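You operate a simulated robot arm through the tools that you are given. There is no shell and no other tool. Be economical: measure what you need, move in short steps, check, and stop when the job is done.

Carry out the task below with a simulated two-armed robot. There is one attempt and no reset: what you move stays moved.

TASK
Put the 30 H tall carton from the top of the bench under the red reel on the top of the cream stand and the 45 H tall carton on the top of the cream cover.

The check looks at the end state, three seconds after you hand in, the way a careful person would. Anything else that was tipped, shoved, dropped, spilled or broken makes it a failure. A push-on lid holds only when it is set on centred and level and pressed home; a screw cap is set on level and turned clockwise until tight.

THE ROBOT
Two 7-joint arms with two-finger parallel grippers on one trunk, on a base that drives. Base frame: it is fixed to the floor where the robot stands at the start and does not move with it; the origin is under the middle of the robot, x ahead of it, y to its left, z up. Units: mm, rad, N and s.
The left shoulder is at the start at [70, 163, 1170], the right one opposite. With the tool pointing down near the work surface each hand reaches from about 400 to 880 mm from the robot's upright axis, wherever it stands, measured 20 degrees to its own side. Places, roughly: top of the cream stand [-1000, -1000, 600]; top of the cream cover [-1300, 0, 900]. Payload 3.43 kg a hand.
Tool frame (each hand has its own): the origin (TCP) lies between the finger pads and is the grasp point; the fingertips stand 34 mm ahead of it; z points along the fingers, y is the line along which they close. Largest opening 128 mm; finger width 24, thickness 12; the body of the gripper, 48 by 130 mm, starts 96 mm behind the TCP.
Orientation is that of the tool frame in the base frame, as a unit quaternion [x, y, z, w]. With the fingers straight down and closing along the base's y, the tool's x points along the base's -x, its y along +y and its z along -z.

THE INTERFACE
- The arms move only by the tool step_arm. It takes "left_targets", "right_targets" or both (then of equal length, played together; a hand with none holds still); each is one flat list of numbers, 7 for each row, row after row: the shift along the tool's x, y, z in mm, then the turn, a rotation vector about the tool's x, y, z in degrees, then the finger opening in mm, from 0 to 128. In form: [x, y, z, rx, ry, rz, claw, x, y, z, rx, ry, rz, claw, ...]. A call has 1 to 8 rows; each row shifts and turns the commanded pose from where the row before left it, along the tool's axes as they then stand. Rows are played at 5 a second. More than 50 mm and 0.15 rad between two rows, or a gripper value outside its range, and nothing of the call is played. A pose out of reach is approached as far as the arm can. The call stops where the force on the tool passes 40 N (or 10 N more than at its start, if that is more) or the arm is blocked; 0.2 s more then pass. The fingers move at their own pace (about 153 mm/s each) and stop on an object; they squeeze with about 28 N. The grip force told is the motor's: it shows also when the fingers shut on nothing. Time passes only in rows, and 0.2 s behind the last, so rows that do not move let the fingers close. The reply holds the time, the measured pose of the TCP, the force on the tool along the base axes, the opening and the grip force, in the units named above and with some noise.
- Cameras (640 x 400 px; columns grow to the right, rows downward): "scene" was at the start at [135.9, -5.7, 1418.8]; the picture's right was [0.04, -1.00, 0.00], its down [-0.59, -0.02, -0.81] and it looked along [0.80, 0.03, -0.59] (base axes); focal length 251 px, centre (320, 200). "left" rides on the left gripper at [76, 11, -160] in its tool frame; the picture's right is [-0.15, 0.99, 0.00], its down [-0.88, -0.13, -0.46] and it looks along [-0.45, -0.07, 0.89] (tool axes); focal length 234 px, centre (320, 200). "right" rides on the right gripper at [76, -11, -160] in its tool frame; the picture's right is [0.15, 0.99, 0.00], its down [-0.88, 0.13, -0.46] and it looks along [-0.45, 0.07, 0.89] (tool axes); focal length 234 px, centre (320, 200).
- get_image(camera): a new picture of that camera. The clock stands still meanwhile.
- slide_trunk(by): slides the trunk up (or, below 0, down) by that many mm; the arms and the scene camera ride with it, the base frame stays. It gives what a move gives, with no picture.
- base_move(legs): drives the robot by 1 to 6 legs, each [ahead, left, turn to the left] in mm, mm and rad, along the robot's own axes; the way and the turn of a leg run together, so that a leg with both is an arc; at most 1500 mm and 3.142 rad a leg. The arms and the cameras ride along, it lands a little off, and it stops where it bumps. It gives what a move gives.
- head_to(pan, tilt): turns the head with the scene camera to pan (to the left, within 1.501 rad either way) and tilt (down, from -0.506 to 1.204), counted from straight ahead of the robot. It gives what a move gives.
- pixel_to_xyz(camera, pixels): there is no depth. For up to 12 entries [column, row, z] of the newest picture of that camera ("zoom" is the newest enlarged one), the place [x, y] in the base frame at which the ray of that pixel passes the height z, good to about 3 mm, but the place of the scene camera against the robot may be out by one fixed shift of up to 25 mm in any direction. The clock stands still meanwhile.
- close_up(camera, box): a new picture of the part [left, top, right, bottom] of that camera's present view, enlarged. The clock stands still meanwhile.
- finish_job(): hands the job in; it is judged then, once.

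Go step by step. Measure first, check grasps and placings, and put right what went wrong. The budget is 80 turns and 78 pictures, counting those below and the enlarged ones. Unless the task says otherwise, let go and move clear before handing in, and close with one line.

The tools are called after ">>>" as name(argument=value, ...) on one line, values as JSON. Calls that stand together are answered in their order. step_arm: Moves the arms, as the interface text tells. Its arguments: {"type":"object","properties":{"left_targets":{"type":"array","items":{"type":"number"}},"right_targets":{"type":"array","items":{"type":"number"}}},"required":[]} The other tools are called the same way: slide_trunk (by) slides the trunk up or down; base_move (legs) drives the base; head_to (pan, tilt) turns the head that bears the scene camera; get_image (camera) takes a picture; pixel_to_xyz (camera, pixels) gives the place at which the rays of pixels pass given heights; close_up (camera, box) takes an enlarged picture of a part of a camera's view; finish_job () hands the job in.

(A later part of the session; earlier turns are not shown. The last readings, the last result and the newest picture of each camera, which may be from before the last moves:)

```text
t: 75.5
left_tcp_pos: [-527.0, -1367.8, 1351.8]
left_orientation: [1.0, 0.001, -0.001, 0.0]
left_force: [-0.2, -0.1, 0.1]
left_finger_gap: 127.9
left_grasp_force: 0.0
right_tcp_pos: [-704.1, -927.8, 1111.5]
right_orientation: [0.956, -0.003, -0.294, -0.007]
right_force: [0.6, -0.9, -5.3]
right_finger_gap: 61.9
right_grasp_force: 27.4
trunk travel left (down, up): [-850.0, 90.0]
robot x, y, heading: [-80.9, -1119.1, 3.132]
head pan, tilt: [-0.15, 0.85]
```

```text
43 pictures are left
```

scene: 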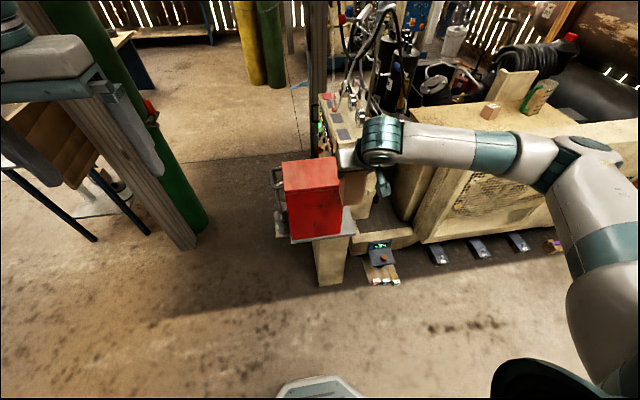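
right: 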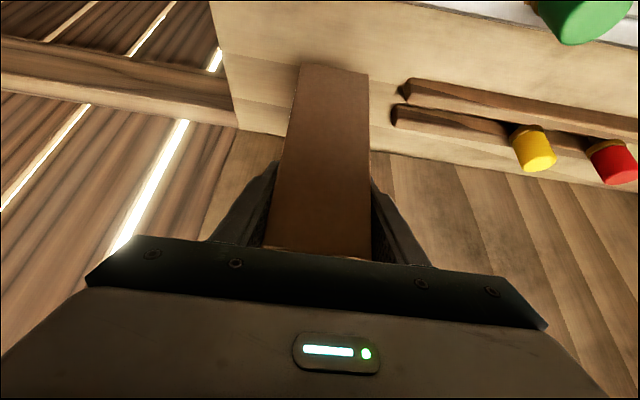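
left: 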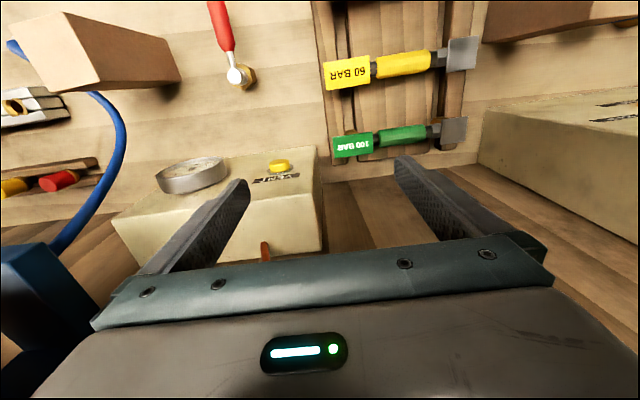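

From straight ahead the box hides the free strip of the stand. I'll shift to the right for a view along the box's side and enlarge it.

>>> base_move(legs=[[0, -320, 0]])

>>> head_to(pan=0.2, tilt=0.9)

>>> get_image(camera="scene")

>>> close_up(camera="scene", box=[220, 110, 380, 210])

```text
t: 77.7
left_tcp_pos: [-523.9, -1055.8, 1352.4]
left_orientation: [1.0, 0.001, -0.001, 0.002]
left_force: [0.0, -0.5, 0.4]
left_finger_gap: 128.0
left_grasp_force: 0.0
right_tcp_pos: [-699.6, -617.4, 1112.1]
right_orientation: [0.956, -0.003, -0.295, -0.007]
right_force: [-0.3, -0.1, -4.8]
right_finger_gap: 62.1
right_grasp_force: 27.6
trunk travel left (down, up): [-850.0, 90.0]
robot x, y, heading: [-81.7, -810.1, 3.134]
head pan, tilt: [-0.15, 0.85]
```

```text
t: 78.5
left_tcp_pos: [-522.4, -1053.2, 1352.6]
left_orientation: [1.0, 0.001, -0.001, 0.002]
left_force: [0.2, 0.3, 0.1]
left_finger_gap: 128.0
left_grasp_force: 0.1
right_tcp_pos: [-697.9, -615.3, 1112.4]
right_orientation: [0.956, -0.004, -0.293, -0.005]
right_force: [-0.2, -0.4, -4.0]
right_finger_gap: 61.7
right_grasp_force: 27.7
trunk travel left (down, up): [-850.0, 90.0]
robot x, y, heading: [-79.3, -808.9, 3.128]
head pan, tilt: [0.201, 0.901]
```

```text
42 pictures are left
```

scene: 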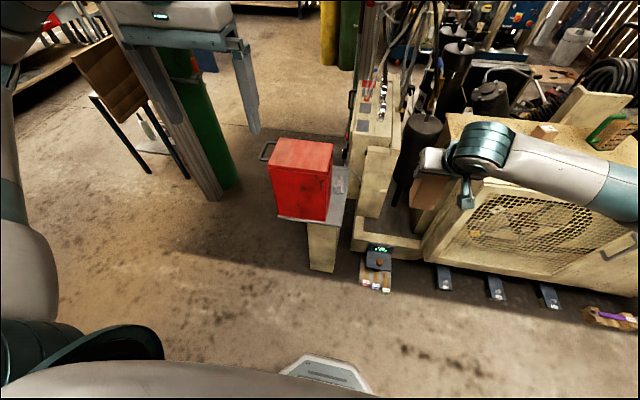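

```text
4.00 times, centred on (300, 160) of scene
```

zoom: 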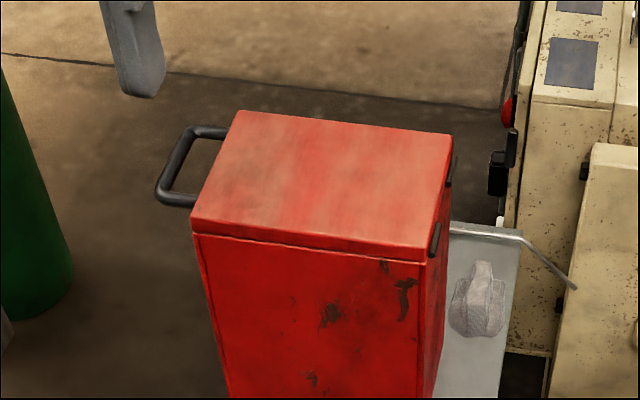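

The strip beside the box is narrow, with a grey lump at zoom (478,300), so I need a view from above. I'll pull the right hand with the carton in and put the empty left hand over the stand as a downward camera.

>>> step_arm(right_targets=[33, 0, -23, 0, 0, 0, 40, 33, 0, -23, 0, 0, 0, 40, 33, 0, -23, 0, 0, 0, 40, 33, 0, -23, 0, 0, 0, 40], left_targets=[-45, 0, 0, 0, 0, 0, 128, -45, 0, 0, 0, 0, 0, 128, -45, 0, 0, 0, 0, 0, 128, 0, 0, 0, 0, 0, 0, 128])

>>> base_move(legs=[[220, -120, 0]])

>>> step_arm(left_targets=[0, 0, 48, 0, 0, 0, 128, 0, 0, 48, 0, 0, 0, 128, 0, 0, 48, 0, 0, 0, 128, 0, 0, 48, 0, 0, 0, 128, 0, 0, 48, 0, 0, 0, 128])

>>> get_image(camera="left")

```text
t: 79.5
left_tcp_pos: [-659.1, -1054.2, 1352.2]
left_orientation: [1.0, 0.001, -0.002, 0.001]
left_force: [-0.2, 0.3, -0.5]
left_finger_gap: 127.9
left_grasp_force: 0.0
right_tcp_pos: [-573.3, -629.4, 1105.0]
right_orientation: [0.956, -0.004, -0.293, -0.006]
right_force: [0.0, 0.1, -4.0]
right_finger_gap: 61.9
right_grasp_force: 27.9
right hand out of reach, approached as far as the arm can: row 4
trunk travel left (down, up): [-850.0, 90.0]
robot x, y, heading: [-79.8, -805.9, 3.126]
head pan, tilt: [0.201, 0.901]
```

```text
t: 81.3
left_tcp_pos: [-874.0, -931.7, 1353.3]
left_orientation: [1.0, 0.0, -0.002, 0.001]
left_force: [-0.1, 0.1, -0.1]
left_finger_gap: 128.0
left_grasp_force: 0.0
right_tcp_pos: [-789.3, -506.2, 1107.1]
right_orientation: [0.956, -0.005, -0.294, -0.006]
right_force: [-0.1, -0.6, -3.3]
right_finger_gap: 61.8
right_grasp_force: 27.3
trunk travel left (down, up): [-850.0, 90.0]
robot x, y, heading: [-294.8, -682.7, 3.123]
head pan, tilt: [0.201, 0.901]
```

```text
t: 82.5
left_tcp_pos: [-878.3, -934.2, 1114.9]
left_orientation: [1.0, 0.0, -0.001, 0.002]
left_force: [-0.1, 0.6, 0.3]
left_finger_gap: 128.1
left_grasp_force: 0.0
right_tcp_pos: [-790.6, -505.3, 1105.4]
right_orientation: [0.956, -0.005, -0.293, -0.007]
right_force: [0.4, 0.2, -4.6]
right_finger_gap: 61.8
right_grasp_force: 27.5
trunk travel left (down, up): [-850.0, 90.0]
robot x, y, heading: [-293.8, -681.6, 3.124]
head pan, tilt: [0.201, 0.901]
```

```text
40 pictures are left
```

left: 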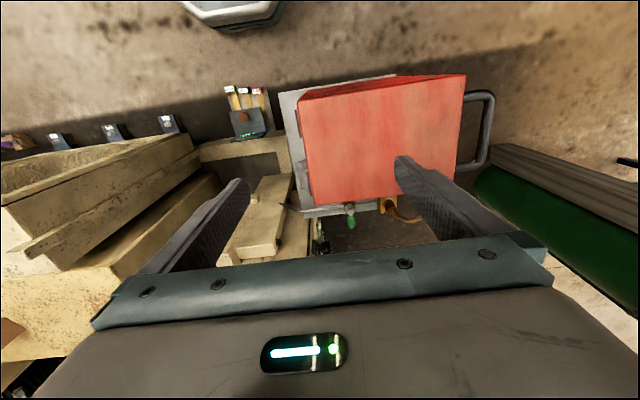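

>>> close_up(camera="left", box=[240, 60, 400, 240])

```text
2.22 times, centred on (320, 150) of left
```

zoom: 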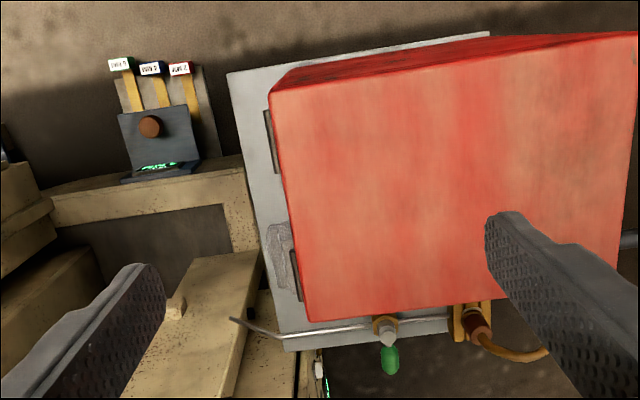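

>>> pixel_to_xyz(camera="zoom", pixels=[[228, 73, 600], [285, 350, 600], [490, 33, 600], [270, 92, 850], [638, 34, 850], [310, 320, 850], [290, 75, 600], [265, 228, 620], [290, 290, 600], [450, 330, 600], [366, 326, 620], [232, 320, 620]])

```text
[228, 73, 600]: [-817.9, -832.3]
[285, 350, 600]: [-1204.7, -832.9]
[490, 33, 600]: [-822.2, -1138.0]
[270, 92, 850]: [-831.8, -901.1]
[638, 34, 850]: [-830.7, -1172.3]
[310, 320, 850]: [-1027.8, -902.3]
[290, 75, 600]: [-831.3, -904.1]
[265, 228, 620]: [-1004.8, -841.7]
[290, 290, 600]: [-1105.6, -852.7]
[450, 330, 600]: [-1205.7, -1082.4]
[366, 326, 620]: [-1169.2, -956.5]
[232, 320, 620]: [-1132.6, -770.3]
```

From above, the slab spans x −818 to −1205 and y from −832. The box covers y below −902 and the grey lump starts near x −1000. That leaves a front strip about 70 mm wide for the 62 mm carton, so I must hold it with the fingers closing along x and the wrist leaning away from the box. I'll retract the left arm, turn the robot diagonal and yaw the right hand 45°.

>>> step_arm(left_targets=[0, 0, -48, 0, 0, 0, 128, 0, 0, -48, 0, 0, 0, 128, 0, 0, -48, 0, 0, 0, 128, 0, 0, -48, 0, 0, 0, 128, 0, 0, -48, 0, 0, 0, 128, 45, 0, 0, 0, 0, 0, 128, 45, 0, 0, 0, 0, 0, 128, 45, 0, 0, 0, 0, 0, 128])

>>> base_move(legs=[[0, -80, 0], [0, 0, 0.8]])

>>> step_arm(right_targets=[-41, 0, 28.7, 0, 0, 0, 40, -41, 0, 28.7, 0, 0, 0, 40, -4.3, 0, -6.14, -4.3, 0, -6.14, 40, 0, 0, 0, -4.3, 0, -6.14, 40, 0, 0, 0, -4.3, 0, -6.14, 40, 0, 0, 0, -4.3, 0, -6.14, 40, 0, 0, 0, -4.3, 0, -6.14, 40, 0, 0, 0, -4.3, 0, -6.14, 40])

>>> get_image(camera="right")

```text
t: 84.3
left_tcp_pos: [-740.6, -926.7, 1349.2]
left_orientation: [1.0, 0.0, -0.002, 0.002]
left_force: [0.4, -0.2, 0.0]
left_finger_gap: 128.1
left_grasp_force: 0.0
right_tcp_pos: [-789.6, -505.5, 1106.5]
right_orientation: [0.956, -0.005, -0.294, -0.007]
right_force: [1.0, 0.0, -3.9]
right_finger_gap: 61.8
right_grasp_force: 27.9
trunk travel left (down, up): [-850.0, 90.0]
robot x, y, heading: [-294.9, -684.6, 3.125]
head pan, tilt: [0.201, 0.901]
```

```text
t: 87.4
left_tcp_pos: [-437.8, -1089.7, 1350.5]
left_orientation: [0.924, 0.382, 0.0, 0.003]
left_force: [0.1, 0.2, -0.9]
left_finger_gap: 128.2
left_grasp_force: 0.0
right_tcp_pos: [-770.2, -826.0, 1104.7]
right_orientation: [0.885, 0.361, -0.273, 0.106]
right_force: [-0.1, 0.0, -4.0]
right_finger_gap: 61.9
right_grasp_force: 28.0
trunk travel left (down, up): [-850.0, 90.0]
robot x, y, heading: [-297.9, -601.8, -2.373]
head pan, tilt: [0.201, 0.901]
```

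```text
t: 89.2
left_tcp_pos: [-437.5, -1091.3, 1349.6]
left_orientation: [0.924, 0.382, 0.0, 0.003]
left_force: [-0.2, 0.0, -0.5]
left_finger_gap: 127.9
left_grasp_force: 0.1
right_tcp_pos: [-843.7, -896.1, 1111.9]
right_orientation: [0.681, 0.671, -0.207, 0.207]
right_force: [-0.1, -0.5, -5.0]
right_finger_gap: 61.8
right_grasp_force: 27.9
trunk travel left (down, up): [-850.0, 90.0]
robot x, y, heading: [-292.3, -603.5, -2.376]
head pan, tilt: [0.201, 0.901]
```

```text
38 pictures are left
```

right: 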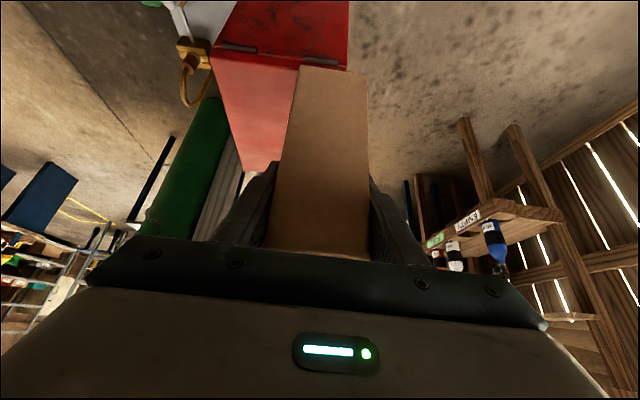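

The hand now leans away from the box with the fingers closing along x. I'll move it over the strip, slightly outboard, lower the trunk partway and check the clearances.

>>> step_arm(right_targets=[20.5, -18, -14.3, 0, 0, 0, 40, 20.5, -18, -14.3, -0.46, 0, -0.66, 40])

>>> slide_trunk(by=-240)

>>> get_image(camera="right")

>>> head_to(pan=-0.15, tilt=0.8)

>>> get_image(camera="scene")

```text
t: 89.8
left_tcp_pos: [-437.9, -1088.7, 1350.5]
left_orientation: [0.924, 0.382, 0.0, 0.003]
left_force: [0.1, 1.3, -0.3]
left_finger_gap: 127.8
left_grasp_force: 0.0
right_tcp_pos: [-878.2, -846.9, 1115.8]
right_orientation: [0.677, 0.675, -0.205, 0.208]
right_force: [-0.4, 0.5, -4.7]
right_finger_gap: 61.9
right_grasp_force: 28.3
trunk travel left (down, up): [-850.0, 90.0]
robot x, y, heading: [-294.7, -605.3, -2.372]
head pan, tilt: [0.201, 0.901]
```

```text
t: 92.3
left_tcp_pos: [-437.6, -1090.3, 1110.6]
left_orientation: [0.924, 0.382, -0.001, 0.002]
left_force: [-0.7, 0.1, -0.2]
left_finger_gap: 128.1
left_grasp_force: 0.0
right_tcp_pos: [-877.5, -847.7, 872.8]
right_orientation: [0.677, 0.675, -0.205, 0.208]
right_force: [-0.4, -0.2, -4.7]
right_finger_gap: 61.9
right_grasp_force: 28.3
trunk travel left (down, up): [-610.0, 330.0]
robot x, y, heading: [-292.4, -602.6, -2.373]
head pan, tilt: [0.201, 0.901]
```

```text
37 pictures are left
```

right: 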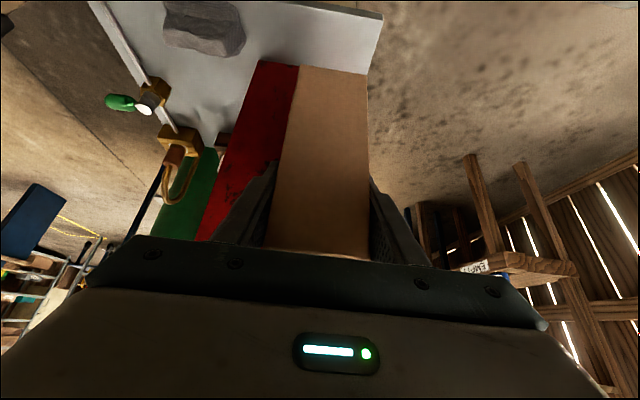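

```text
t: 93.1
left_tcp_pos: [-437.2, -1091.2, 1110.4]
left_orientation: [0.924, 0.382, -0.001, 0.002]
left_force: [0.6, -0.6, -0.1]
left_finger_gap: 127.9
left_grasp_force: 0.1
right_tcp_pos: [-877.6, -847.2, 874.3]
right_orientation: [0.677, 0.675, -0.205, 0.208]
right_force: [0.8, 0.5, -4.3]
right_finger_gap: 61.7
right_grasp_force: 27.1
trunk travel left (down, up): [-610.0, 330.0]
robot x, y, heading: [-291.4, -605.2, -2.375]
head pan, tilt: [-0.15, 0.799]
```

```text
36 pictures are left
```

scene: 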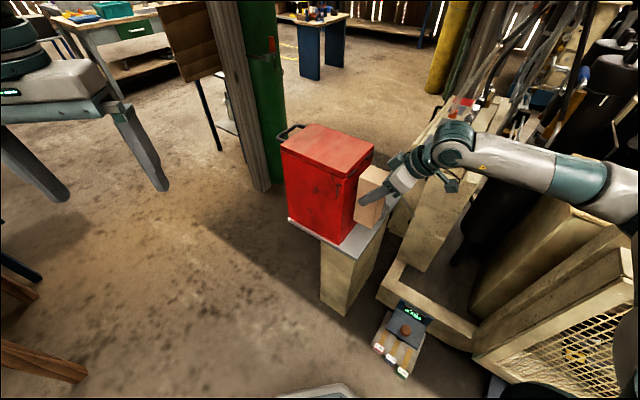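

The carton hangs over the strip beside the box. I'll check the slab's front edge and the lump's nearest edge with this wrist view.

>>> pixel_to_xyz(camera="right", pixels=[[382, 18, 600], [372, 72, 600], [244, 40, 600], [238, 56, 600], [262, 62, 600], [205, 55, 600]])

>>> close_up(camera="right", box=[220, 0, 420, 125])

>>> close_up(camera="scene", box=[270, 110, 430, 260])

```text
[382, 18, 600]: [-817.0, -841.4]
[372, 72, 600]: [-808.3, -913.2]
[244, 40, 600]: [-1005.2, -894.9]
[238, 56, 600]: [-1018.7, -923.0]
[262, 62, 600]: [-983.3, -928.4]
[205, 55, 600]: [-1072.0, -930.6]
```

```text
3.20 times, centred on (320, 62) of right
```

zoom: 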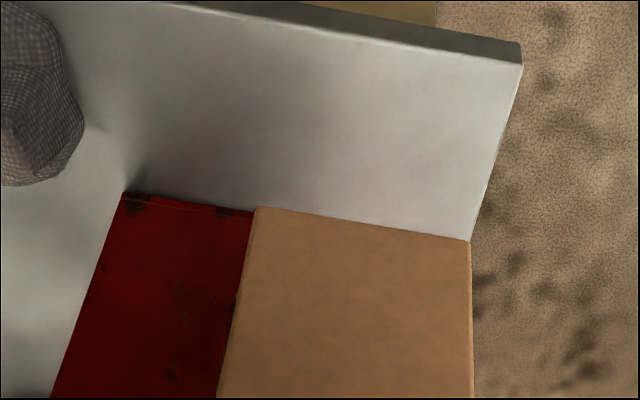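

```text
2.67 times, centred on (350, 185) of scene
```

zoom: 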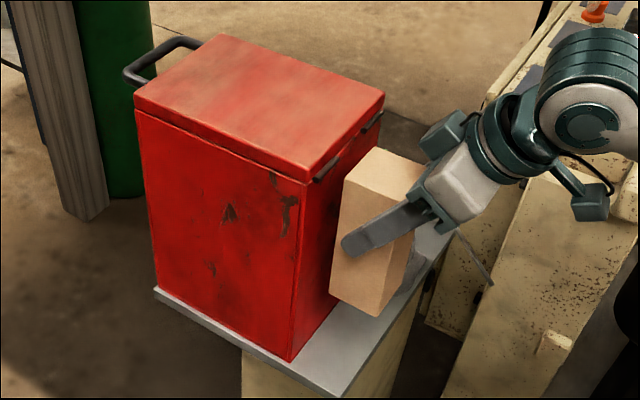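

The zoom shows the slab corner at (522,65) and the box's base line from (122,192) to (255,212), with the carton's bottom edge hiding the rest. I'll measure those exactly.

>>> pixel_to_xyz(camera="right", pixels=[[383.1, 20.3, 600], [258.1, 60, 600], [299.7, 66.2, 600], [273, 0, 600], [299.5, 65.5, 757], [366.5, 75.3, 757], [246, 40, 600], [383.1, 20.3, 590], [383.1, 20.3, 610], [258.1, 60, 590], [258.1, 60, 610]])

```text
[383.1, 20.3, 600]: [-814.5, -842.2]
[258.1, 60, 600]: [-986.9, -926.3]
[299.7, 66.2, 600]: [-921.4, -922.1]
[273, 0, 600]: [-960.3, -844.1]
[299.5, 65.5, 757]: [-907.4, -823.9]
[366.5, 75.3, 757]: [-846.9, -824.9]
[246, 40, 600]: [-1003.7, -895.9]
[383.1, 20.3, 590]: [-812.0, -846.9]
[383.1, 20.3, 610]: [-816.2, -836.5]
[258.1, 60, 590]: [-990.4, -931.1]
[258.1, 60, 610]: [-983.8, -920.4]
```

By this view the slab edge is at y about −840 and the box body at about −922, with the lid overhanging to about −902. I'll lower another 135 mm at the present offset and check the gap.

>>> slide_trunk(by=-135)

>>> close_up(camera="right", box=[220, 0, 420, 125])

>>> close_up(camera="scene", box=[300, 70, 460, 170])

```text
t: 94.8
left_tcp_pos: [-427.5, -1104.1, 969.8]
left_orientation: [0.923, 0.384, -0.002, -0.005]
left_force: [0.2, 0.3, -0.6]
left_finger_gap: 127.8
left_grasp_force: 0.0
right_tcp_pos: [-869.3, -860.1, 741.7]
right_orientation: [0.674, 0.681, -0.201, 0.204]
right_force: [0.3, 0.1, -3.9]
right_finger_gap: 61.8
right_grasp_force: 28.1
trunk travel left (down, up): [-475.0, 465.0]
robot x, y, heading: [-292.6, -604.9, -2.367]
head pan, tilt: [-0.15, 0.799]
```

```text
3.20 times, centred on (320, 62) of right
```

zoom: 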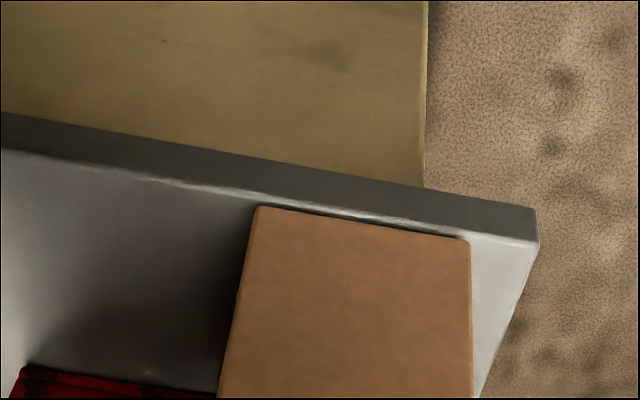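

```text
4.00 times, centred on (380, 120) of scene
```

zoom: 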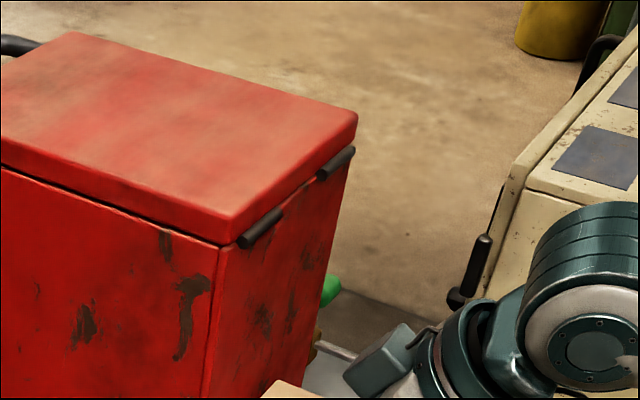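

Both hands shifted sideways by about (+9, −13) during that slide, so something is pushing the body or arm. I'll look at the whole scene on the right before going on.

>>> head_to(pan=-0.7, tilt=0.8)

>>> get_image(camera="scene")

```text
t: 95.7
left_tcp_pos: [-426.8, -1102.6, 969.2]
left_orientation: [0.923, 0.384, -0.003, -0.005]
left_force: [0.0, 0.7, 0.6]
left_finger_gap: 128.0
left_grasp_force: 0.0
right_tcp_pos: [-870.1, -861.1, 740.0]
right_orientation: [0.675, 0.68, -0.202, 0.203]
right_force: [0.7, 0.2, -4.0]
right_finger_gap: 61.9
right_grasp_force: 27.9
trunk travel left (down, up): [-475.0, 465.0]
robot x, y, heading: [-291.9, -601.3, -2.368]
head pan, tilt: [-0.7, 0.799]
```

```text
31 pictures are left
```

scene: 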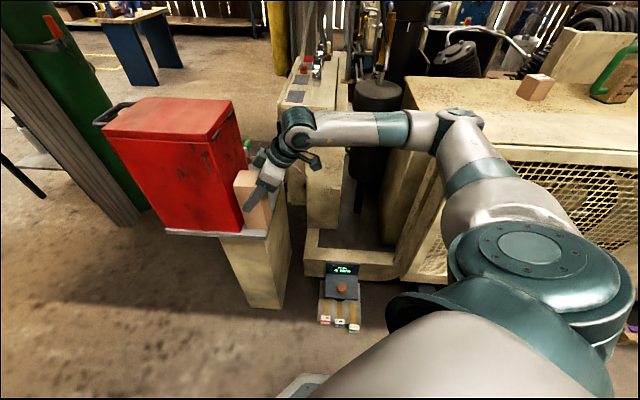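

The right elbow at (460,120) is resting against the front edge of the compressor cover. I'll raise the trunk, back the robot away about 120 mm and reach further, so the elbow stays clear.

>>> slide_trunk(by=150)

>>> base_move(legs=[[-116, 40, 0]])

>>> step_arm(right_targets=[-14.5, -37, 10.1, 0, 0, 0, 40, -14.5, -37, 10.1, 0, 0, 0, 40, -14.5, -37, 10.1, 0, 0, 0, 40])

>>> get_image(camera="scene")

```text
t: 97.5
left_tcp_pos: [-438.6, -1091.1, 1124.8]
left_orientation: [0.925, 0.381, -0.001, 0.002]
left_force: [1.1, -0.1, 0.3]
left_finger_gap: 127.7
left_grasp_force: 0.0
right_tcp_pos: [-878.1, -848.5, 889.3]
right_orientation: [0.677, 0.676, -0.205, 0.208]
right_force: [-0.5, -0.8, -4.6]
right_finger_gap: 61.8
right_grasp_force: 28.2
trunk travel left (down, up): [-625.0, 315.0]
robot x, y, heading: [-293.6, -600.7, -2.374]
head pan, tilt: [-0.7, 0.799]
```

```text
t: 98.7
left_tcp_pos: [-328.1, -1036.0, 1125.6]
left_orientation: [0.924, 0.381, 0.0, 0.003]
left_force: [0.5, 0.3, 0.6]
left_finger_gap: 128.0
left_grasp_force: 0.1
right_tcp_pos: [-767.6, -794.1, 888.8]
right_orientation: [0.678, 0.674, -0.206, 0.208]
right_force: [-0.2, 0.3, -4.2]
right_finger_gap: 61.6
right_grasp_force: 28.0
trunk travel left (down, up): [-625.0, 315.0]
robot x, y, heading: [-182.7, -550.4, -2.374]
head pan, tilt: [-0.7, 0.799]
```

```text
t: 99.5
left_tcp_pos: [-329.0, -1034.5, 1124.1]
left_orientation: [0.925, 0.381, 0.0, 0.003]
left_force: [-1.0, 0.5, -0.3]
left_finger_gap: 128.0
left_grasp_force: 0.1
right_tcp_pos: [-824.3, -817.1, 888.7]
right_orientation: [0.678, 0.675, -0.205, 0.207]
right_force: [0.1, 0.6, -4.7]
right_finger_gap: 61.9
right_grasp_force: 27.8
right hand out of reach, approached as far as the arm can: row 2, 3
trunk travel left (down, up): [-625.0, 315.0]
robot x, y, heading: [-181.9, -551.6, -2.373]
head pan, tilt: [-0.7, 0.799]
```

```text
30 pictures are left
```

scene: 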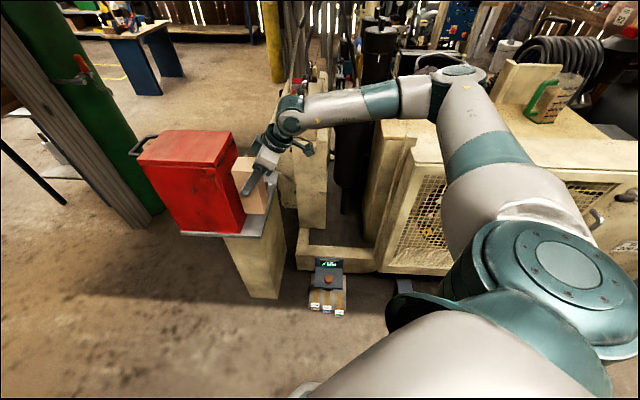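

The hand could not reach that far, stopping at (−824, −817). Instead I'll keep the trunk higher and lower the hand with the arm, so the elbow stays above the cover. First I'll undo the over-reach to know the commanded pose.

>>> step_arm(right_targets=[14.5, 37, -10.1, 0, 0, 0, 40, 14.5, 37, -10.1, 0, 0, 0, 40])

```text
t: 100.1
left_tcp_pos: [-326.9, -1037.0, 1126.2]
left_orientation: [0.924, 0.381, 0.0, 0.002]
left_force: [0.1, 0.4, 0.0]
left_finger_gap: 127.8
left_grasp_force: 0.1
right_tcp_pos: [-750.4, -783.5, 887.1]
right_orientation: [0.678, 0.675, -0.206, 0.208]
right_force: [0.8, -0.8, -4.8]
right_finger_gap: 61.8
right_grasp_force: 28.4
trunk travel left (down, up): [-625.0, 315.0]
robot x, y, heading: [-182.3, -548.6, -2.373]
head pan, tilt: [-0.7, 0.799]
```

The commanded pose follows the reached one. I'll drive back in about 140 mm, then lower the hand with the arm alone.

>>> base_move(legs=[[137, -42, 0]])

>>> step_arm(right_targets=[17.2, 0, 24.6, 0, 0, 0, 40, 17.2, 0, 24.6, 0, 0, 0, 40, 17.2, 0, 24.6, 0, 0, 0, 40, 17.2, 0, 24.6, 0, 0, 0, 40])

>>> get_image(camera="scene")

```text
t: 101.5
left_tcp_pos: [-453.5, -1103.9, 1124.6]
left_orientation: [0.924, 0.383, -0.001, 0.002]
left_force: [0.0, 0.1, 0.6]
left_finger_gap: 127.8
left_grasp_force: 0.0
right_tcp_pos: [-878.9, -852.0, 886.5]
right_orientation: [0.677, 0.676, -0.205, 0.207]
right_force: [-0.1, -0.2, -4.5]
right_finger_gap: 62.1
right_grasp_force: 28.4
trunk travel left (down, up): [-625.0, 315.0]
robot x, y, heading: [-308.7, -610.5, -2.372]
head pan, tilt: [-0.7, 0.799]
```

```text
t: 102.5
left_tcp_pos: [-452.9, -1103.9, 1124.7]
left_orientation: [0.924, 0.383, 0.0, 0.003]
left_force: [0.4, 0.8, 0.4]
left_finger_gap: 128.1
left_grasp_force: 0.0
right_tcp_pos: [-877.8, -852.7, 766.4]
right_orientation: [0.676, 0.676, -0.205, 0.208]
right_force: [-0.1, 0.0, -4.3]
right_finger_gap: 61.9
right_grasp_force: 28.3
trunk travel left (down, up): [-625.0, 315.0]
robot x, y, heading: [-308.7, -616.2, -2.371]
head pan, tilt: [-0.7, 0.799]
```

```text
29 pictures are left
```

scene: 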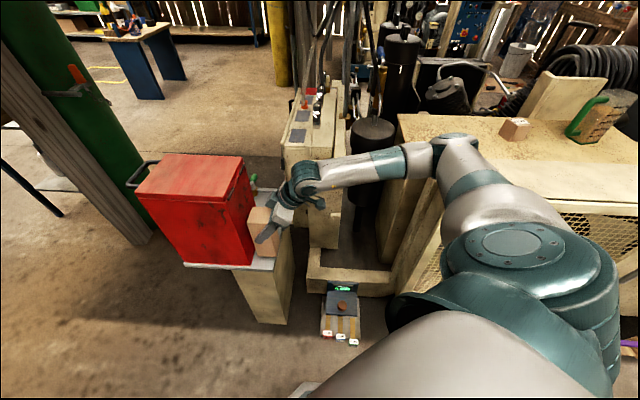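

The hand came straight down with no side shift. I'll lower another 32 mm, then check the gap from the wrist.

>>> step_arm(right_targets=[9.2, 0, 13.1, 0, 0, 0, 40, 9.2, 0, 13.1, 0, 0, 0, 40])

>>> close_up(camera="right", box=[220, 0, 420, 125])

>>> pixel_to_xyz(camera="zoom", pixels=[[538, 240, 600], [10, 150, 600], [470, 240, 615], [258, 206, 615], [20, 365, 600], [538, 240, 610]])

```text
t: 103.1
left_tcp_pos: [-451.2, -1102.0, 1126.3]
left_orientation: [0.923, 0.384, -0.001, 0.003]
left_force: [-0.4, -0.6, -0.3]
left_finger_gap: 128.3
left_grasp_force: 0.0
right_tcp_pos: [-877.8, -851.3, 736.7]
right_orientation: [0.675, 0.676, -0.207, 0.208]
right_force: [-2.2, 1.6, 7.3]
right_finger_gap: 61.8
right_grasp_force: 27.8
trunk travel left (down, up): [-625.0, 315.0]
robot x, y, heading: [-313.3, -614.7, -2.365]
head pan, tilt: [-0.7, 0.799]
```

```text
3.20 times, centred on (320, 62) of right
```

zoom: 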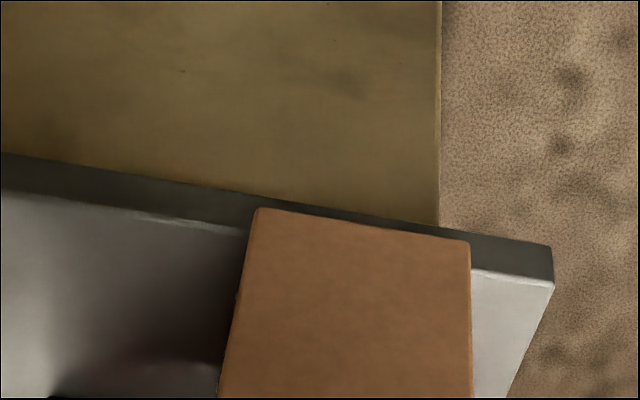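

```text
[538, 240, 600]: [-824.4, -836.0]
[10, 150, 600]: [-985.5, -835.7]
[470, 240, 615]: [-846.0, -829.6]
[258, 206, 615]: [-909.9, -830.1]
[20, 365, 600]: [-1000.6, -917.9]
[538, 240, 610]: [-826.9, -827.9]
```

Contact: the force changed by +12 N at z 737, so the slab top is near z 620. The carton's near edge still overhangs the slab edge (row 240 against about 275). I'll measure the overhang at z 620.

>>> pixel_to_xyz(camera="zoom", pixels=[[553, 288, 620], [10, 192, 620], [470, 240, 620], [258, 206, 620], [55, 395, 620], [553, 288, 615], [470, 240, 625]])

```text
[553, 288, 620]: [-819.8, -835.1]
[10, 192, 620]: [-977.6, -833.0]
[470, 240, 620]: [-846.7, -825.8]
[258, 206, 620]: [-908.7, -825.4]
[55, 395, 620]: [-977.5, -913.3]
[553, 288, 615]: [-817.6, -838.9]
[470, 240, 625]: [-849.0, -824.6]
```

The carton overhangs by about 8 mm, with the box body 26 mm away on the other side. I'll lift 6 mm, shift 10 mm inward and set it down again.

>>> step_arm(right_targets=[-3.4, 0, -4.9, 0, 0, 0, 40, -4.1, 0, 2.9, 0, 0, 0, 40, -4.1, 0, 2.9, 0, 0, 0, 40, 2.9, 0, 4.1, 0, 0, 0, 40])

>>> close_up(camera="right", box=[220, 0, 420, 125])

```text
t: 104.1
left_tcp_pos: [-453.2, -1103.1, 1125.6]
left_orientation: [0.923, 0.384, -0.002, 0.003]
left_force: [-0.6, -0.3, -0.2]
left_finger_gap: 128.0
left_grasp_force: 0.0
right_tcp_pos: [-878.3, -861.6, 735.9]
right_orientation: [0.676, 0.676, -0.207, 0.208]
right_force: [-0.2, 1.1, 2.8]
right_finger_gap: 62.1
right_grasp_force: 28.0
trunk travel left (down, up): [-625.0, 315.0]
robot x, y, heading: [-307.9, -613.0, -2.369]
head pan, tilt: [-0.7, 0.799]
```

```text
3.20 times, centred on (320, 62) of right
```

zoom: 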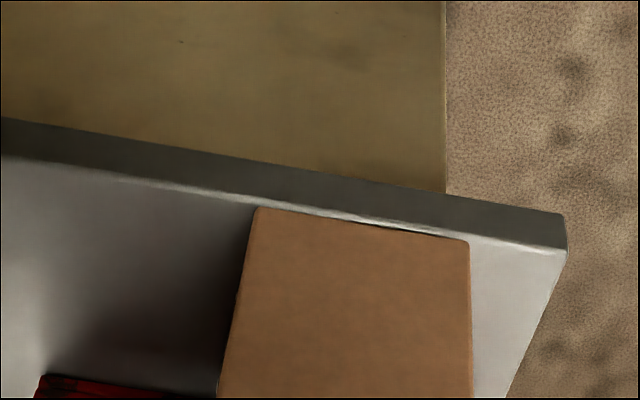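

The carton's edge now lies on the slab and it bears on it (+2.8 N). I'll open the fingers and draw back along the tool axis.

>>> step_arm(right_targets=[0, 0, 0, 0, 0, 0, 75, 0, 0, 0, 0, 0, 0, 100, 0, 0, 0, 0, 0, 0, 100])

>>> step_arm(right_targets=[0, 0, -20, 0, 0, 0, 100, 0, 0, -40, 0, 0, 0, 100, 0, 0, -45, 0, 0, 0, 100, 0, 0, -45, 0, 0, 0, 100])

>>> get_image(camera="right")

```text
t: 104.9
left_tcp_pos: [-453.3, -1104.5, 1125.4]
left_orientation: [0.923, 0.384, 0.0, 0.002]
left_force: [-0.8, -0.1, -0.5]
left_finger_gap: 127.7
left_grasp_force: 0.1
right_tcp_pos: [-878.9, -862.2, 736.3]
right_orientation: [0.676, 0.676, -0.205, 0.209]
right_force: [-1.0, -0.9, 0.2]
right_finger_gap: 100.1
right_grasp_force: 0.0
trunk travel left (down, up): [-625.0, 315.0]
robot x, y, heading: [-309.0, -612.3, -2.368]
head pan, tilt: [-0.7, 0.799]
```

```text
t: 105.9
left_tcp_pos: [-451.7, -1103.0, 1126.0]
left_orientation: [0.923, 0.385, -0.002, 0.002]
left_force: [0.1, 0.5, 0.5]
left_finger_gap: 128.1
left_grasp_force: 0.0
right_tcp_pos: [-877.8, -780.7, 861.5]
right_orientation: [0.675, 0.677, -0.205, 0.208]
right_force: [0.5, 0.4, 0.5]
right_finger_gap: 99.8
right_grasp_force: 0.2
trunk travel left (down, up): [-625.0, 315.0]
robot x, y, heading: [-313.3, -617.6, -2.364]
head pan, tilt: [-0.7, 0.799]
```

```text
26 pictures are left
```

right: 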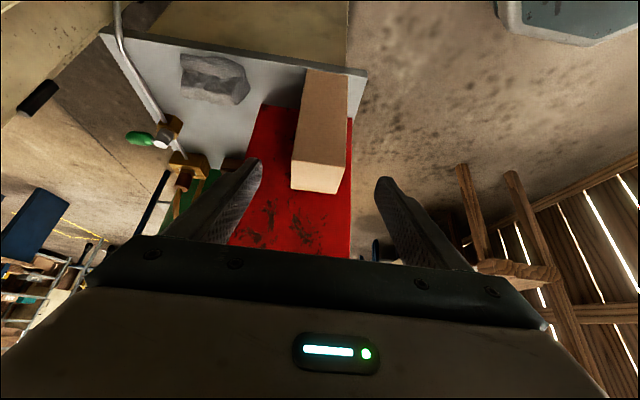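

The 30 H carton stands upright on the slab, clear of the box and the lump at (212,78). Next I'll raise the trunk, straighten the right hand, back off and go to the left part of the bench.

>>> slide_trunk(by=225)

>>> step_arm(right_targets=[0, 0, 0, 4.3, 0, 6.14, 100, 0, 0, 0, 4.3, 0, 6.14, 100, 0, 0, 0, 4.3, 0, 6.14, 100, 0, 0, 0, 4.3, 0, 6.14, 100, 0, 0, 0, 4.3, 0, 6.14, 100, 0, 0, 0, 4.3, 0, 6.14, 100])

>>> base_move(legs=[[-250, 0, 0], [0, 0, 2.364], [0, 770, 0]])

>>> head_to(pan=0.3, tilt=0.8)

>>> get_image(camera="scene")

```text
t: 108.3
left_tcp_pos: [-453.8, -1103.7, 1350.7]
left_orientation: [0.923, 0.384, -0.002, 0.003]
left_force: [0.1, 0.6, 0.3]
left_finger_gap: 127.8
left_grasp_force: 0.2
right_tcp_pos: [-878.1, -780.0, 1084.4]
right_orientation: [0.676, 0.677, -0.205, 0.208]
right_force: [0.5, -0.3, -0.2]
right_finger_gap: 100.0
right_grasp_force: 0.1
trunk travel left (down, up): [-850.0, 90.0]
robot x, y, heading: [-311.7, -615.5, -2.364]
head pan, tilt: [-0.7, 0.799]
```

```text
t: 109.7
left_tcp_pos: [-453.1, -1104.7, 1350.3]
left_orientation: [0.924, 0.383, -0.001, 0.002]
left_force: [-0.5, -0.3, 0.2]
left_finger_gap: 127.9
left_grasp_force: 0.1
right_tcp_pos: [-878.0, -781.1, 1084.9]
right_orientation: [0.883, 0.368, -0.273, 0.108]
right_force: [-0.7, 0.1, -0.3]
right_finger_gap: 100.1
right_grasp_force: 0.0
trunk travel left (down, up): [-850.0, 90.0]
robot x, y, heading: [-309.2, -612.4, -2.368]
head pan, tilt: [-0.7, 0.799]
```

```text
t: 120.8
left_tcp_pos: [363.7, 565.3, 1349.9]
left_orientation: [0.02, 1.0, 0.003, 0.001]
left_force: [-0.1, -1.1, 0.4]
left_finger_gap: 127.9
left_grasp_force: 0.0
right_tcp_pos: [413.0, 33.7, 1085.6]
right_orientation: [0.019, 0.956, -0.011, 0.293]
right_force: [0.1, 0.3, 0.4]
right_finger_gap: 100.2
right_grasp_force: 0.0
trunk travel left (down, up): [-850.0, 90.0]
robot x, y, heading: [-90.6, 343.1, -0.058]
head pan, tilt: [-0.7, 0.799]
```

```text
t: 122.0
left_tcp_pos: [364.3, 566.1, 1349.7]
left_orientation: [0.021, 1.0, 0.002, 0.001]
left_force: [-0.1, 0.5, 0.4]
left_finger_gap: 128.0
left_grasp_force: 0.1
right_tcp_pos: [412.1, 34.9, 1085.1]
right_orientation: [0.018, 0.956, -0.011, 0.293]
right_force: [0.2, -0.1, -1.1]
right_finger_gap: 99.7
right_grasp_force: 0.1
trunk travel left (down, up): [-850.0, 90.0]
robot x, y, heading: [-92.1, 341.7, -0.055]
head pan, tilt: [0.3, 0.799]
```

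```text
25 pictures are left
```

scene: 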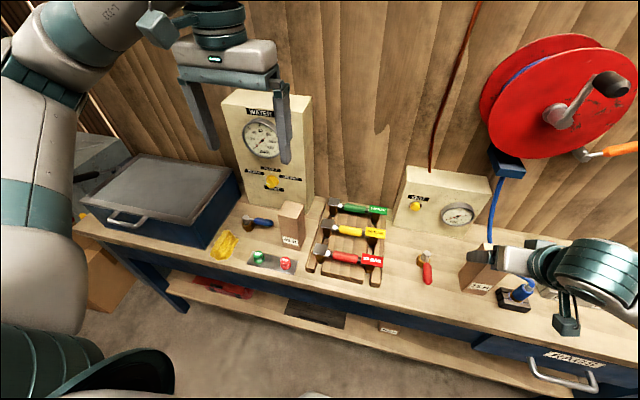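

The right hand is near the 15 H carton at (485,268), so I'll lift and retract it a little. I'll also square the robot up and look down with the left wrist camera at the 45 H carton (291,222).

>>> step_arm(right_targets=[-6, 0, -36, 0, 0, 0, 100, -6, 0, -36, 0, 0, 0, 100])

>>> base_move(legs=[[0, 0, 0.055]])

>>> get_image(camera="left")

```text
t: 122.7
left_tcp_pos: [364.9, 567.1, 1349.7]
left_orientation: [0.022, 1.0, 0.001, 0.002]
left_force: [0.4, 0.5, 0.8]
left_finger_gap: 128.0
left_grasp_force: 0.0
right_tcp_pos: [402.3, 35.5, 1149.8]
right_orientation: [0.018, 0.956, -0.011, 0.291]
right_force: [0.1, 0.5, 0.3]
right_finger_gap: 99.8
right_grasp_force: 0.1
right hand out of reach, approached as far as the arm can: row 2
trunk travel left (down, up): [-850.0, 90.0]
robot x, y, heading: [-93.3, 340.1, -0.055]
head pan, tilt: [0.3, 0.799]
```

```text
t: 123.5
left_tcp_pos: [351.7, 588.9, 1350.8]
left_orientation: [-0.007, 1.0, 0.003, 0.002]
left_force: [-1.1, -0.9, -0.5]
left_finger_gap: 128.0
left_grasp_force: 0.4
right_tcp_pos: [419.1, 61.4, 1149.0]
right_orientation: [-0.007, 0.956, -0.002, 0.293]
right_force: [-0.1, 0.9, 1.3]
right_finger_gap: 100.2
right_grasp_force: 0.2
trunk travel left (down, up): [-850.0, 90.0]
robot x, y, heading: [-90.3, 340.4, -0.005]
head pan, tilt: [0.3, 0.799]
```

```text
24 pictures are left
```

left: 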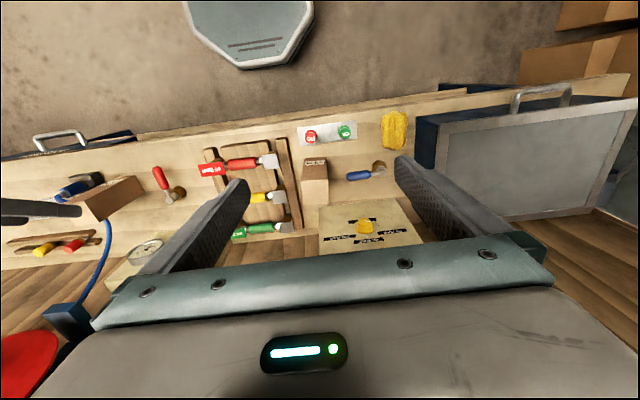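

>>> close_up(camera="left", box=[240, 130, 400, 230])

```text
4.00 times, centred on (320, 180) of left
```

zoom: 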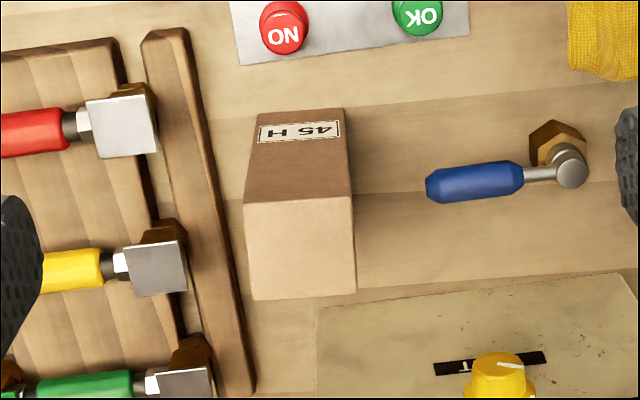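

>>> pixel_to_xyz(camera="zoom", pixels=[[257, 113, 860], [343, 109, 860], [244, 203, 1028], [351, 196, 1028], [356, 293, 1028], [253, 299, 1028], [160, 35, 880], [250, 395, 880], [316, 310, 1300], [316, 310, 1200], [427, 185, 900], [155, 265, 920]])

```text
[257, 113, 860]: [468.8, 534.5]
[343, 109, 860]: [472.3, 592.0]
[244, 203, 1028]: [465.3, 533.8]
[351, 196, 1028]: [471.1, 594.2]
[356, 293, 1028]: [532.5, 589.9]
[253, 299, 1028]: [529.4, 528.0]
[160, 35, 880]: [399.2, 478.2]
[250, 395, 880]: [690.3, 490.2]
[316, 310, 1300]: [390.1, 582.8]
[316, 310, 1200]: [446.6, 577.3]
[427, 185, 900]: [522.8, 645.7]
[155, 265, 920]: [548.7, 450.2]
```

The 45 H carton is centred at about (499, 562), yawed about −5°, and the cabinet face is behind at x about 639. I'll yaw, move forward, tilt the left hand 35° and start down.

>>> step_arm(left_targets=[0, -14.3, 0, 0, 0, 5, 104, -48.9, 0, 0, 0, 0, 0, 104, -48.9, 0, 0, 0, 0, 0, 104, -48.9, 0, 0, 0, 0, 0, 104, 0, 0, 0, 0, -7, 0, 104, 0, 0, 0, 0, -7, 0, 104, 0, 0, 0, 0, -7, 0, 104, 0, 0, 0, 0, -7, 0, 104])

>>> step_arm(left_targets=[0, 0, 0, 0, -7, 0, 104, 26.9, 0, 38.4, 0, 0, 0, 104, 26.9, 0, 38.4, 0, 0, 0, 104, 26.9, 0, 38.4, 0, 0, 0, 104])

>>> get_image(camera="left")

```text
t: 125.3
left_tcp_pos: [496.0, 566.5, 1350.6]
left_orientation: [0.036, 0.969, -0.009, 0.244]
left_force: [0.2, -0.2, 0.5]
left_finger_gap: 103.7
left_grasp_force: 0.0
right_tcp_pos: [417.9, 63.5, 1150.2]
right_orientation: [-0.008, 0.956, -0.003, 0.293]
right_force: [-0.4, 0.6, -0.1]
right_finger_gap: 99.8
right_grasp_force: 0.1
trunk travel left (down, up): [-850.0, 90.0]
robot x, y, heading: [-94.5, 339.4, -0.0]
head pan, tilt: [0.3, 0.799]
```

```text
t: 126.3
left_tcp_pos: [497.7, 569.0, 1206.7]
left_orientation: [0.036, 0.953, -0.01, 0.302]
left_force: [0.4, 0.6, -0.7]
left_finger_gap: 103.8
left_grasp_force: 0.1
right_tcp_pos: [418.9, 64.0, 1150.3]
right_orientation: [-0.007, 0.956, -0.003, 0.292]
right_force: [0.1, -1.5, 0.1]
right_finger_gap: 100.0
right_grasp_force: 0.1
trunk travel left (down, up): [-850.0, 90.0]
robot x, y, heading: [-90.8, 344.9, 0.001]
head pan, tilt: [0.3, 0.799]
```

```text
22 pictures are left
```

left: 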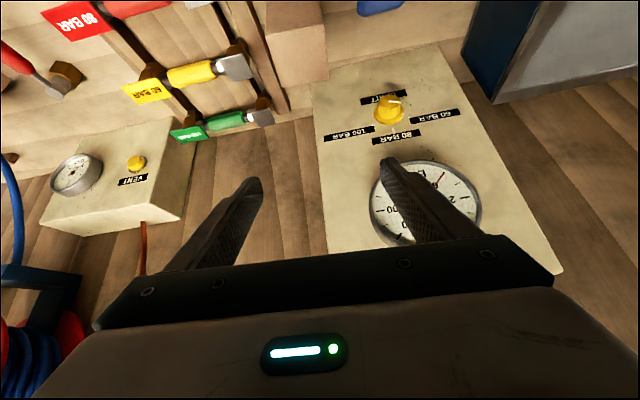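

>>> close_up(camera="left", box=[240, 0, 368, 100])

>>> pixel_to_xyz(camera="left", pixels=[[275, 88, 1028], [329, 81, 1028], [265, 28, 1028], [325, 20, 1028]])

```text
4.00 times, centred on (304, 50) of left
```

zoom: 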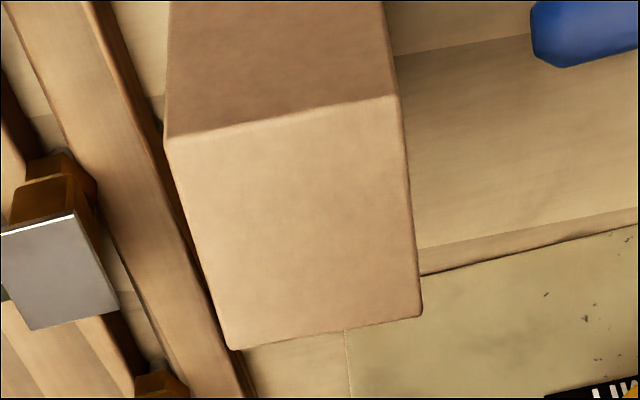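

```text
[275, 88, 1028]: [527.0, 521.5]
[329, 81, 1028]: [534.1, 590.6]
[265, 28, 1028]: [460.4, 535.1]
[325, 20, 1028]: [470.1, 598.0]
```

>>> pixel_to_xyz(camera="zoom", pixels=[[165, 138, 1028], [397, 96, 1028], [422, 312, 1028], [235, 348, 1028]])

```text
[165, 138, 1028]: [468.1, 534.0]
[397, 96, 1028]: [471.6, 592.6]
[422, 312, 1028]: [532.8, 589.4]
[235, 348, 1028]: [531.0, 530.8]
```

The carton is centred at (501, 562) and the hand is at y 569. I'll shift −7 mm, correct the yaw by 1° and descend to about z 975.

>>> step_arm(left_targets=[0, -7, 0, -0.57, 0, -0.82, 104, 26.6, 0, 38, 0, 0, 0, 104, 26.6, 0, 38, 0, 0, 0, 104, 26.6, 0, 38, 0, 0, 0, 104, 26.6, 0, 38, 0, 0, 0, 104, 26.6, 0, 38, 0, 0, 0, 104, 0, 0, 0, 0, 0, 0, 104])

>>> get_image(camera="left")

```text
t: 127.9
left_tcp_pos: [496.6, 559.1, 977.4]
left_orientation: [0.027, 0.953, -0.006, 0.301]
left_force: [-0.3, 1.0, 0.2]
left_finger_gap: 104.1
left_grasp_force: 0.0
right_tcp_pos: [417.2, 63.9, 1149.5]
right_orientation: [-0.008, 0.956, -0.003, 0.293]
right_force: [0.5, -0.2, 0.0]
right_finger_gap: 100.0
right_grasp_force: 0.0
trunk travel left (down, up): [-850.0, 90.0]
robot x, y, heading: [-92.8, 342.7, -0.004]
head pan, tilt: [0.3, 0.799]
```

```text
20 pictures are left
```

left: 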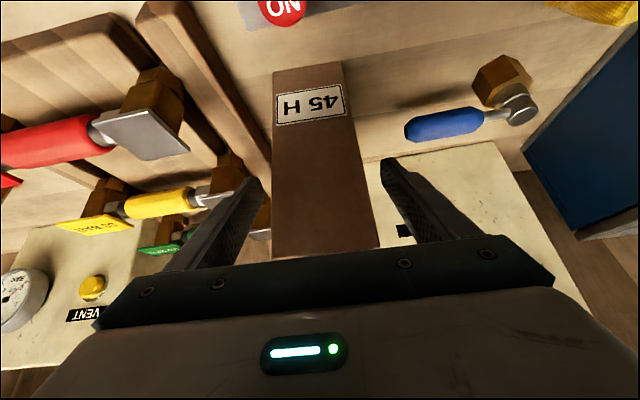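

The 45 H carton is between the fingers. I'll close, then lift straight up about 140 mm.

>>> step_arm(left_targets=[0, 0, 0, 0, 0, 0, 40, 0, 0, 0, 0, 0, 0, 40, 0, 0, 0, 0, 0, 0, 40, 0, 0, 0, 0, 0, 0, 40])

>>> step_arm(left_targets=[-8.6, 0, -12.3, 0, 0, 0, 40, -17, 0, -24.5, 0, 0, 0, 40, -26, 0, -37, 0, 0, 0, 40, -26, 0, -37, 0, 0, 0, 40])

>>> get_image(camera="left")

```text
t: 128.9
left_tcp_pos: [496.3, 559.5, 975.8]
left_orientation: [0.028, 0.953, -0.006, 0.302]
left_force: [-0.1, 1.1, -0.5]
left_finger_gap: 61.7
left_grasp_force: 27.8
right_tcp_pos: [417.3, 62.7, 1149.2]
right_orientation: [-0.008, 0.956, -0.003, 0.293]
right_force: [-0.3, 0.7, 0.4]
right_finger_gap: 99.8
right_grasp_force: 0.0
trunk travel left (down, up): [-850.0, 90.0]
robot x, y, heading: [-91.7, 343.1, -0.002]
head pan, tilt: [0.3, 0.799]
```

```text
t: 129.9
left_tcp_pos: [498.6, 555.7, 1112.4]
left_orientation: [0.029, 0.953, -0.007, 0.302]
left_force: [0.0, -0.4, -4.4]
left_finger_gap: 61.9
left_grasp_force: 27.3
right_tcp_pos: [418.2, 63.0, 1149.0]
right_orientation: [-0.009, 0.956, -0.003, 0.293]
right_force: [0.2, -0.3, 0.1]
right_finger_gap: 99.7
right_grasp_force: 0.0
trunk travel left (down, up): [-850.0, 90.0]
robot x, y, heading: [-91.7, 339.6, 0.003]
head pan, tilt: [0.3, 0.799]
```

```text
19 pictures are left
```

left: 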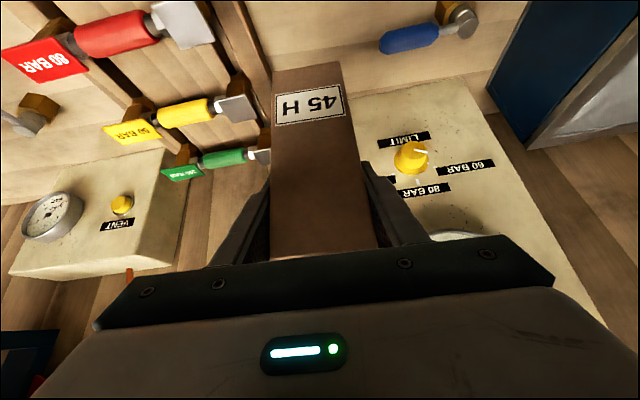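

The 45 H carton is firmly held, with a gap of 62 and 4.4 N. I'll back off, shift toward the middle and turn to face the compressor cover.

>>> base_move(legs=[[-180, 0, 0], [0, -200, 0], [0, 0, -1.57], [0, 0, -1.57]])

>>> head_to(pan=0.0, tilt=0.7)

>>> get_image(camera="scene")

```text
t: 140.0
left_tcp_pos: [-847.3, -117.4, 1112.8]
left_orientation: [0.953, 0.01, -0.301, 0.006]
left_force: [0.4, -0.5, -4.3]
left_finger_gap: 61.6
left_grasp_force: 28.3
right_tcp_pos: [-804.6, 380.2, 1150.5]
right_orientation: [0.955, 0.045, -0.292, 0.008]
right_force: [0.6, -0.1, 0.2]
right_finger_gap: 100.1
right_grasp_force: 0.1
trunk travel left (down, up): [-850.0, 90.0]
robot x, y, heading: [-270.5, 144.9, -3.068]
head pan, tilt: [0.3, 0.799]
```

```text
t: 140.8
left_tcp_pos: [-846.5, -115.9, 1112.4]
left_orientation: [0.953, 0.009, -0.302, 0.005]
left_force: [0.6, 0.4, -4.8]
left_finger_gap: 61.9
left_grasp_force: 28.3
right_tcp_pos: [-804.4, 380.1, 1150.2]
right_orientation: [0.955, 0.045, -0.292, 0.008]
right_force: [-0.4, 0.3, 0.9]
right_finger_gap: 100.0
right_grasp_force: 0.1
trunk travel left (down, up): [-850.0, 90.0]
robot x, y, heading: [-275.9, 140.0, -3.067]
head pan, tilt: [0.0, 0.7]
```

```text
18 pictures are left
```

scene: 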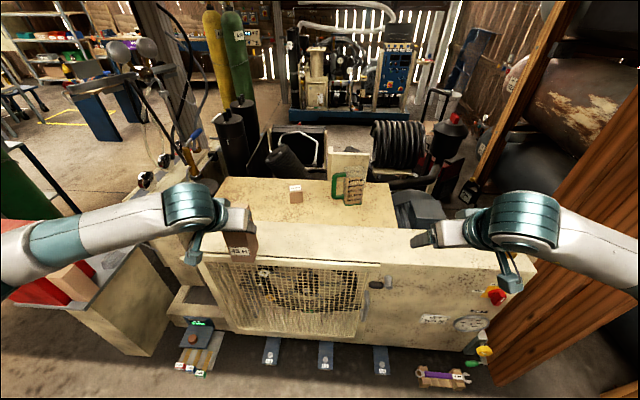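

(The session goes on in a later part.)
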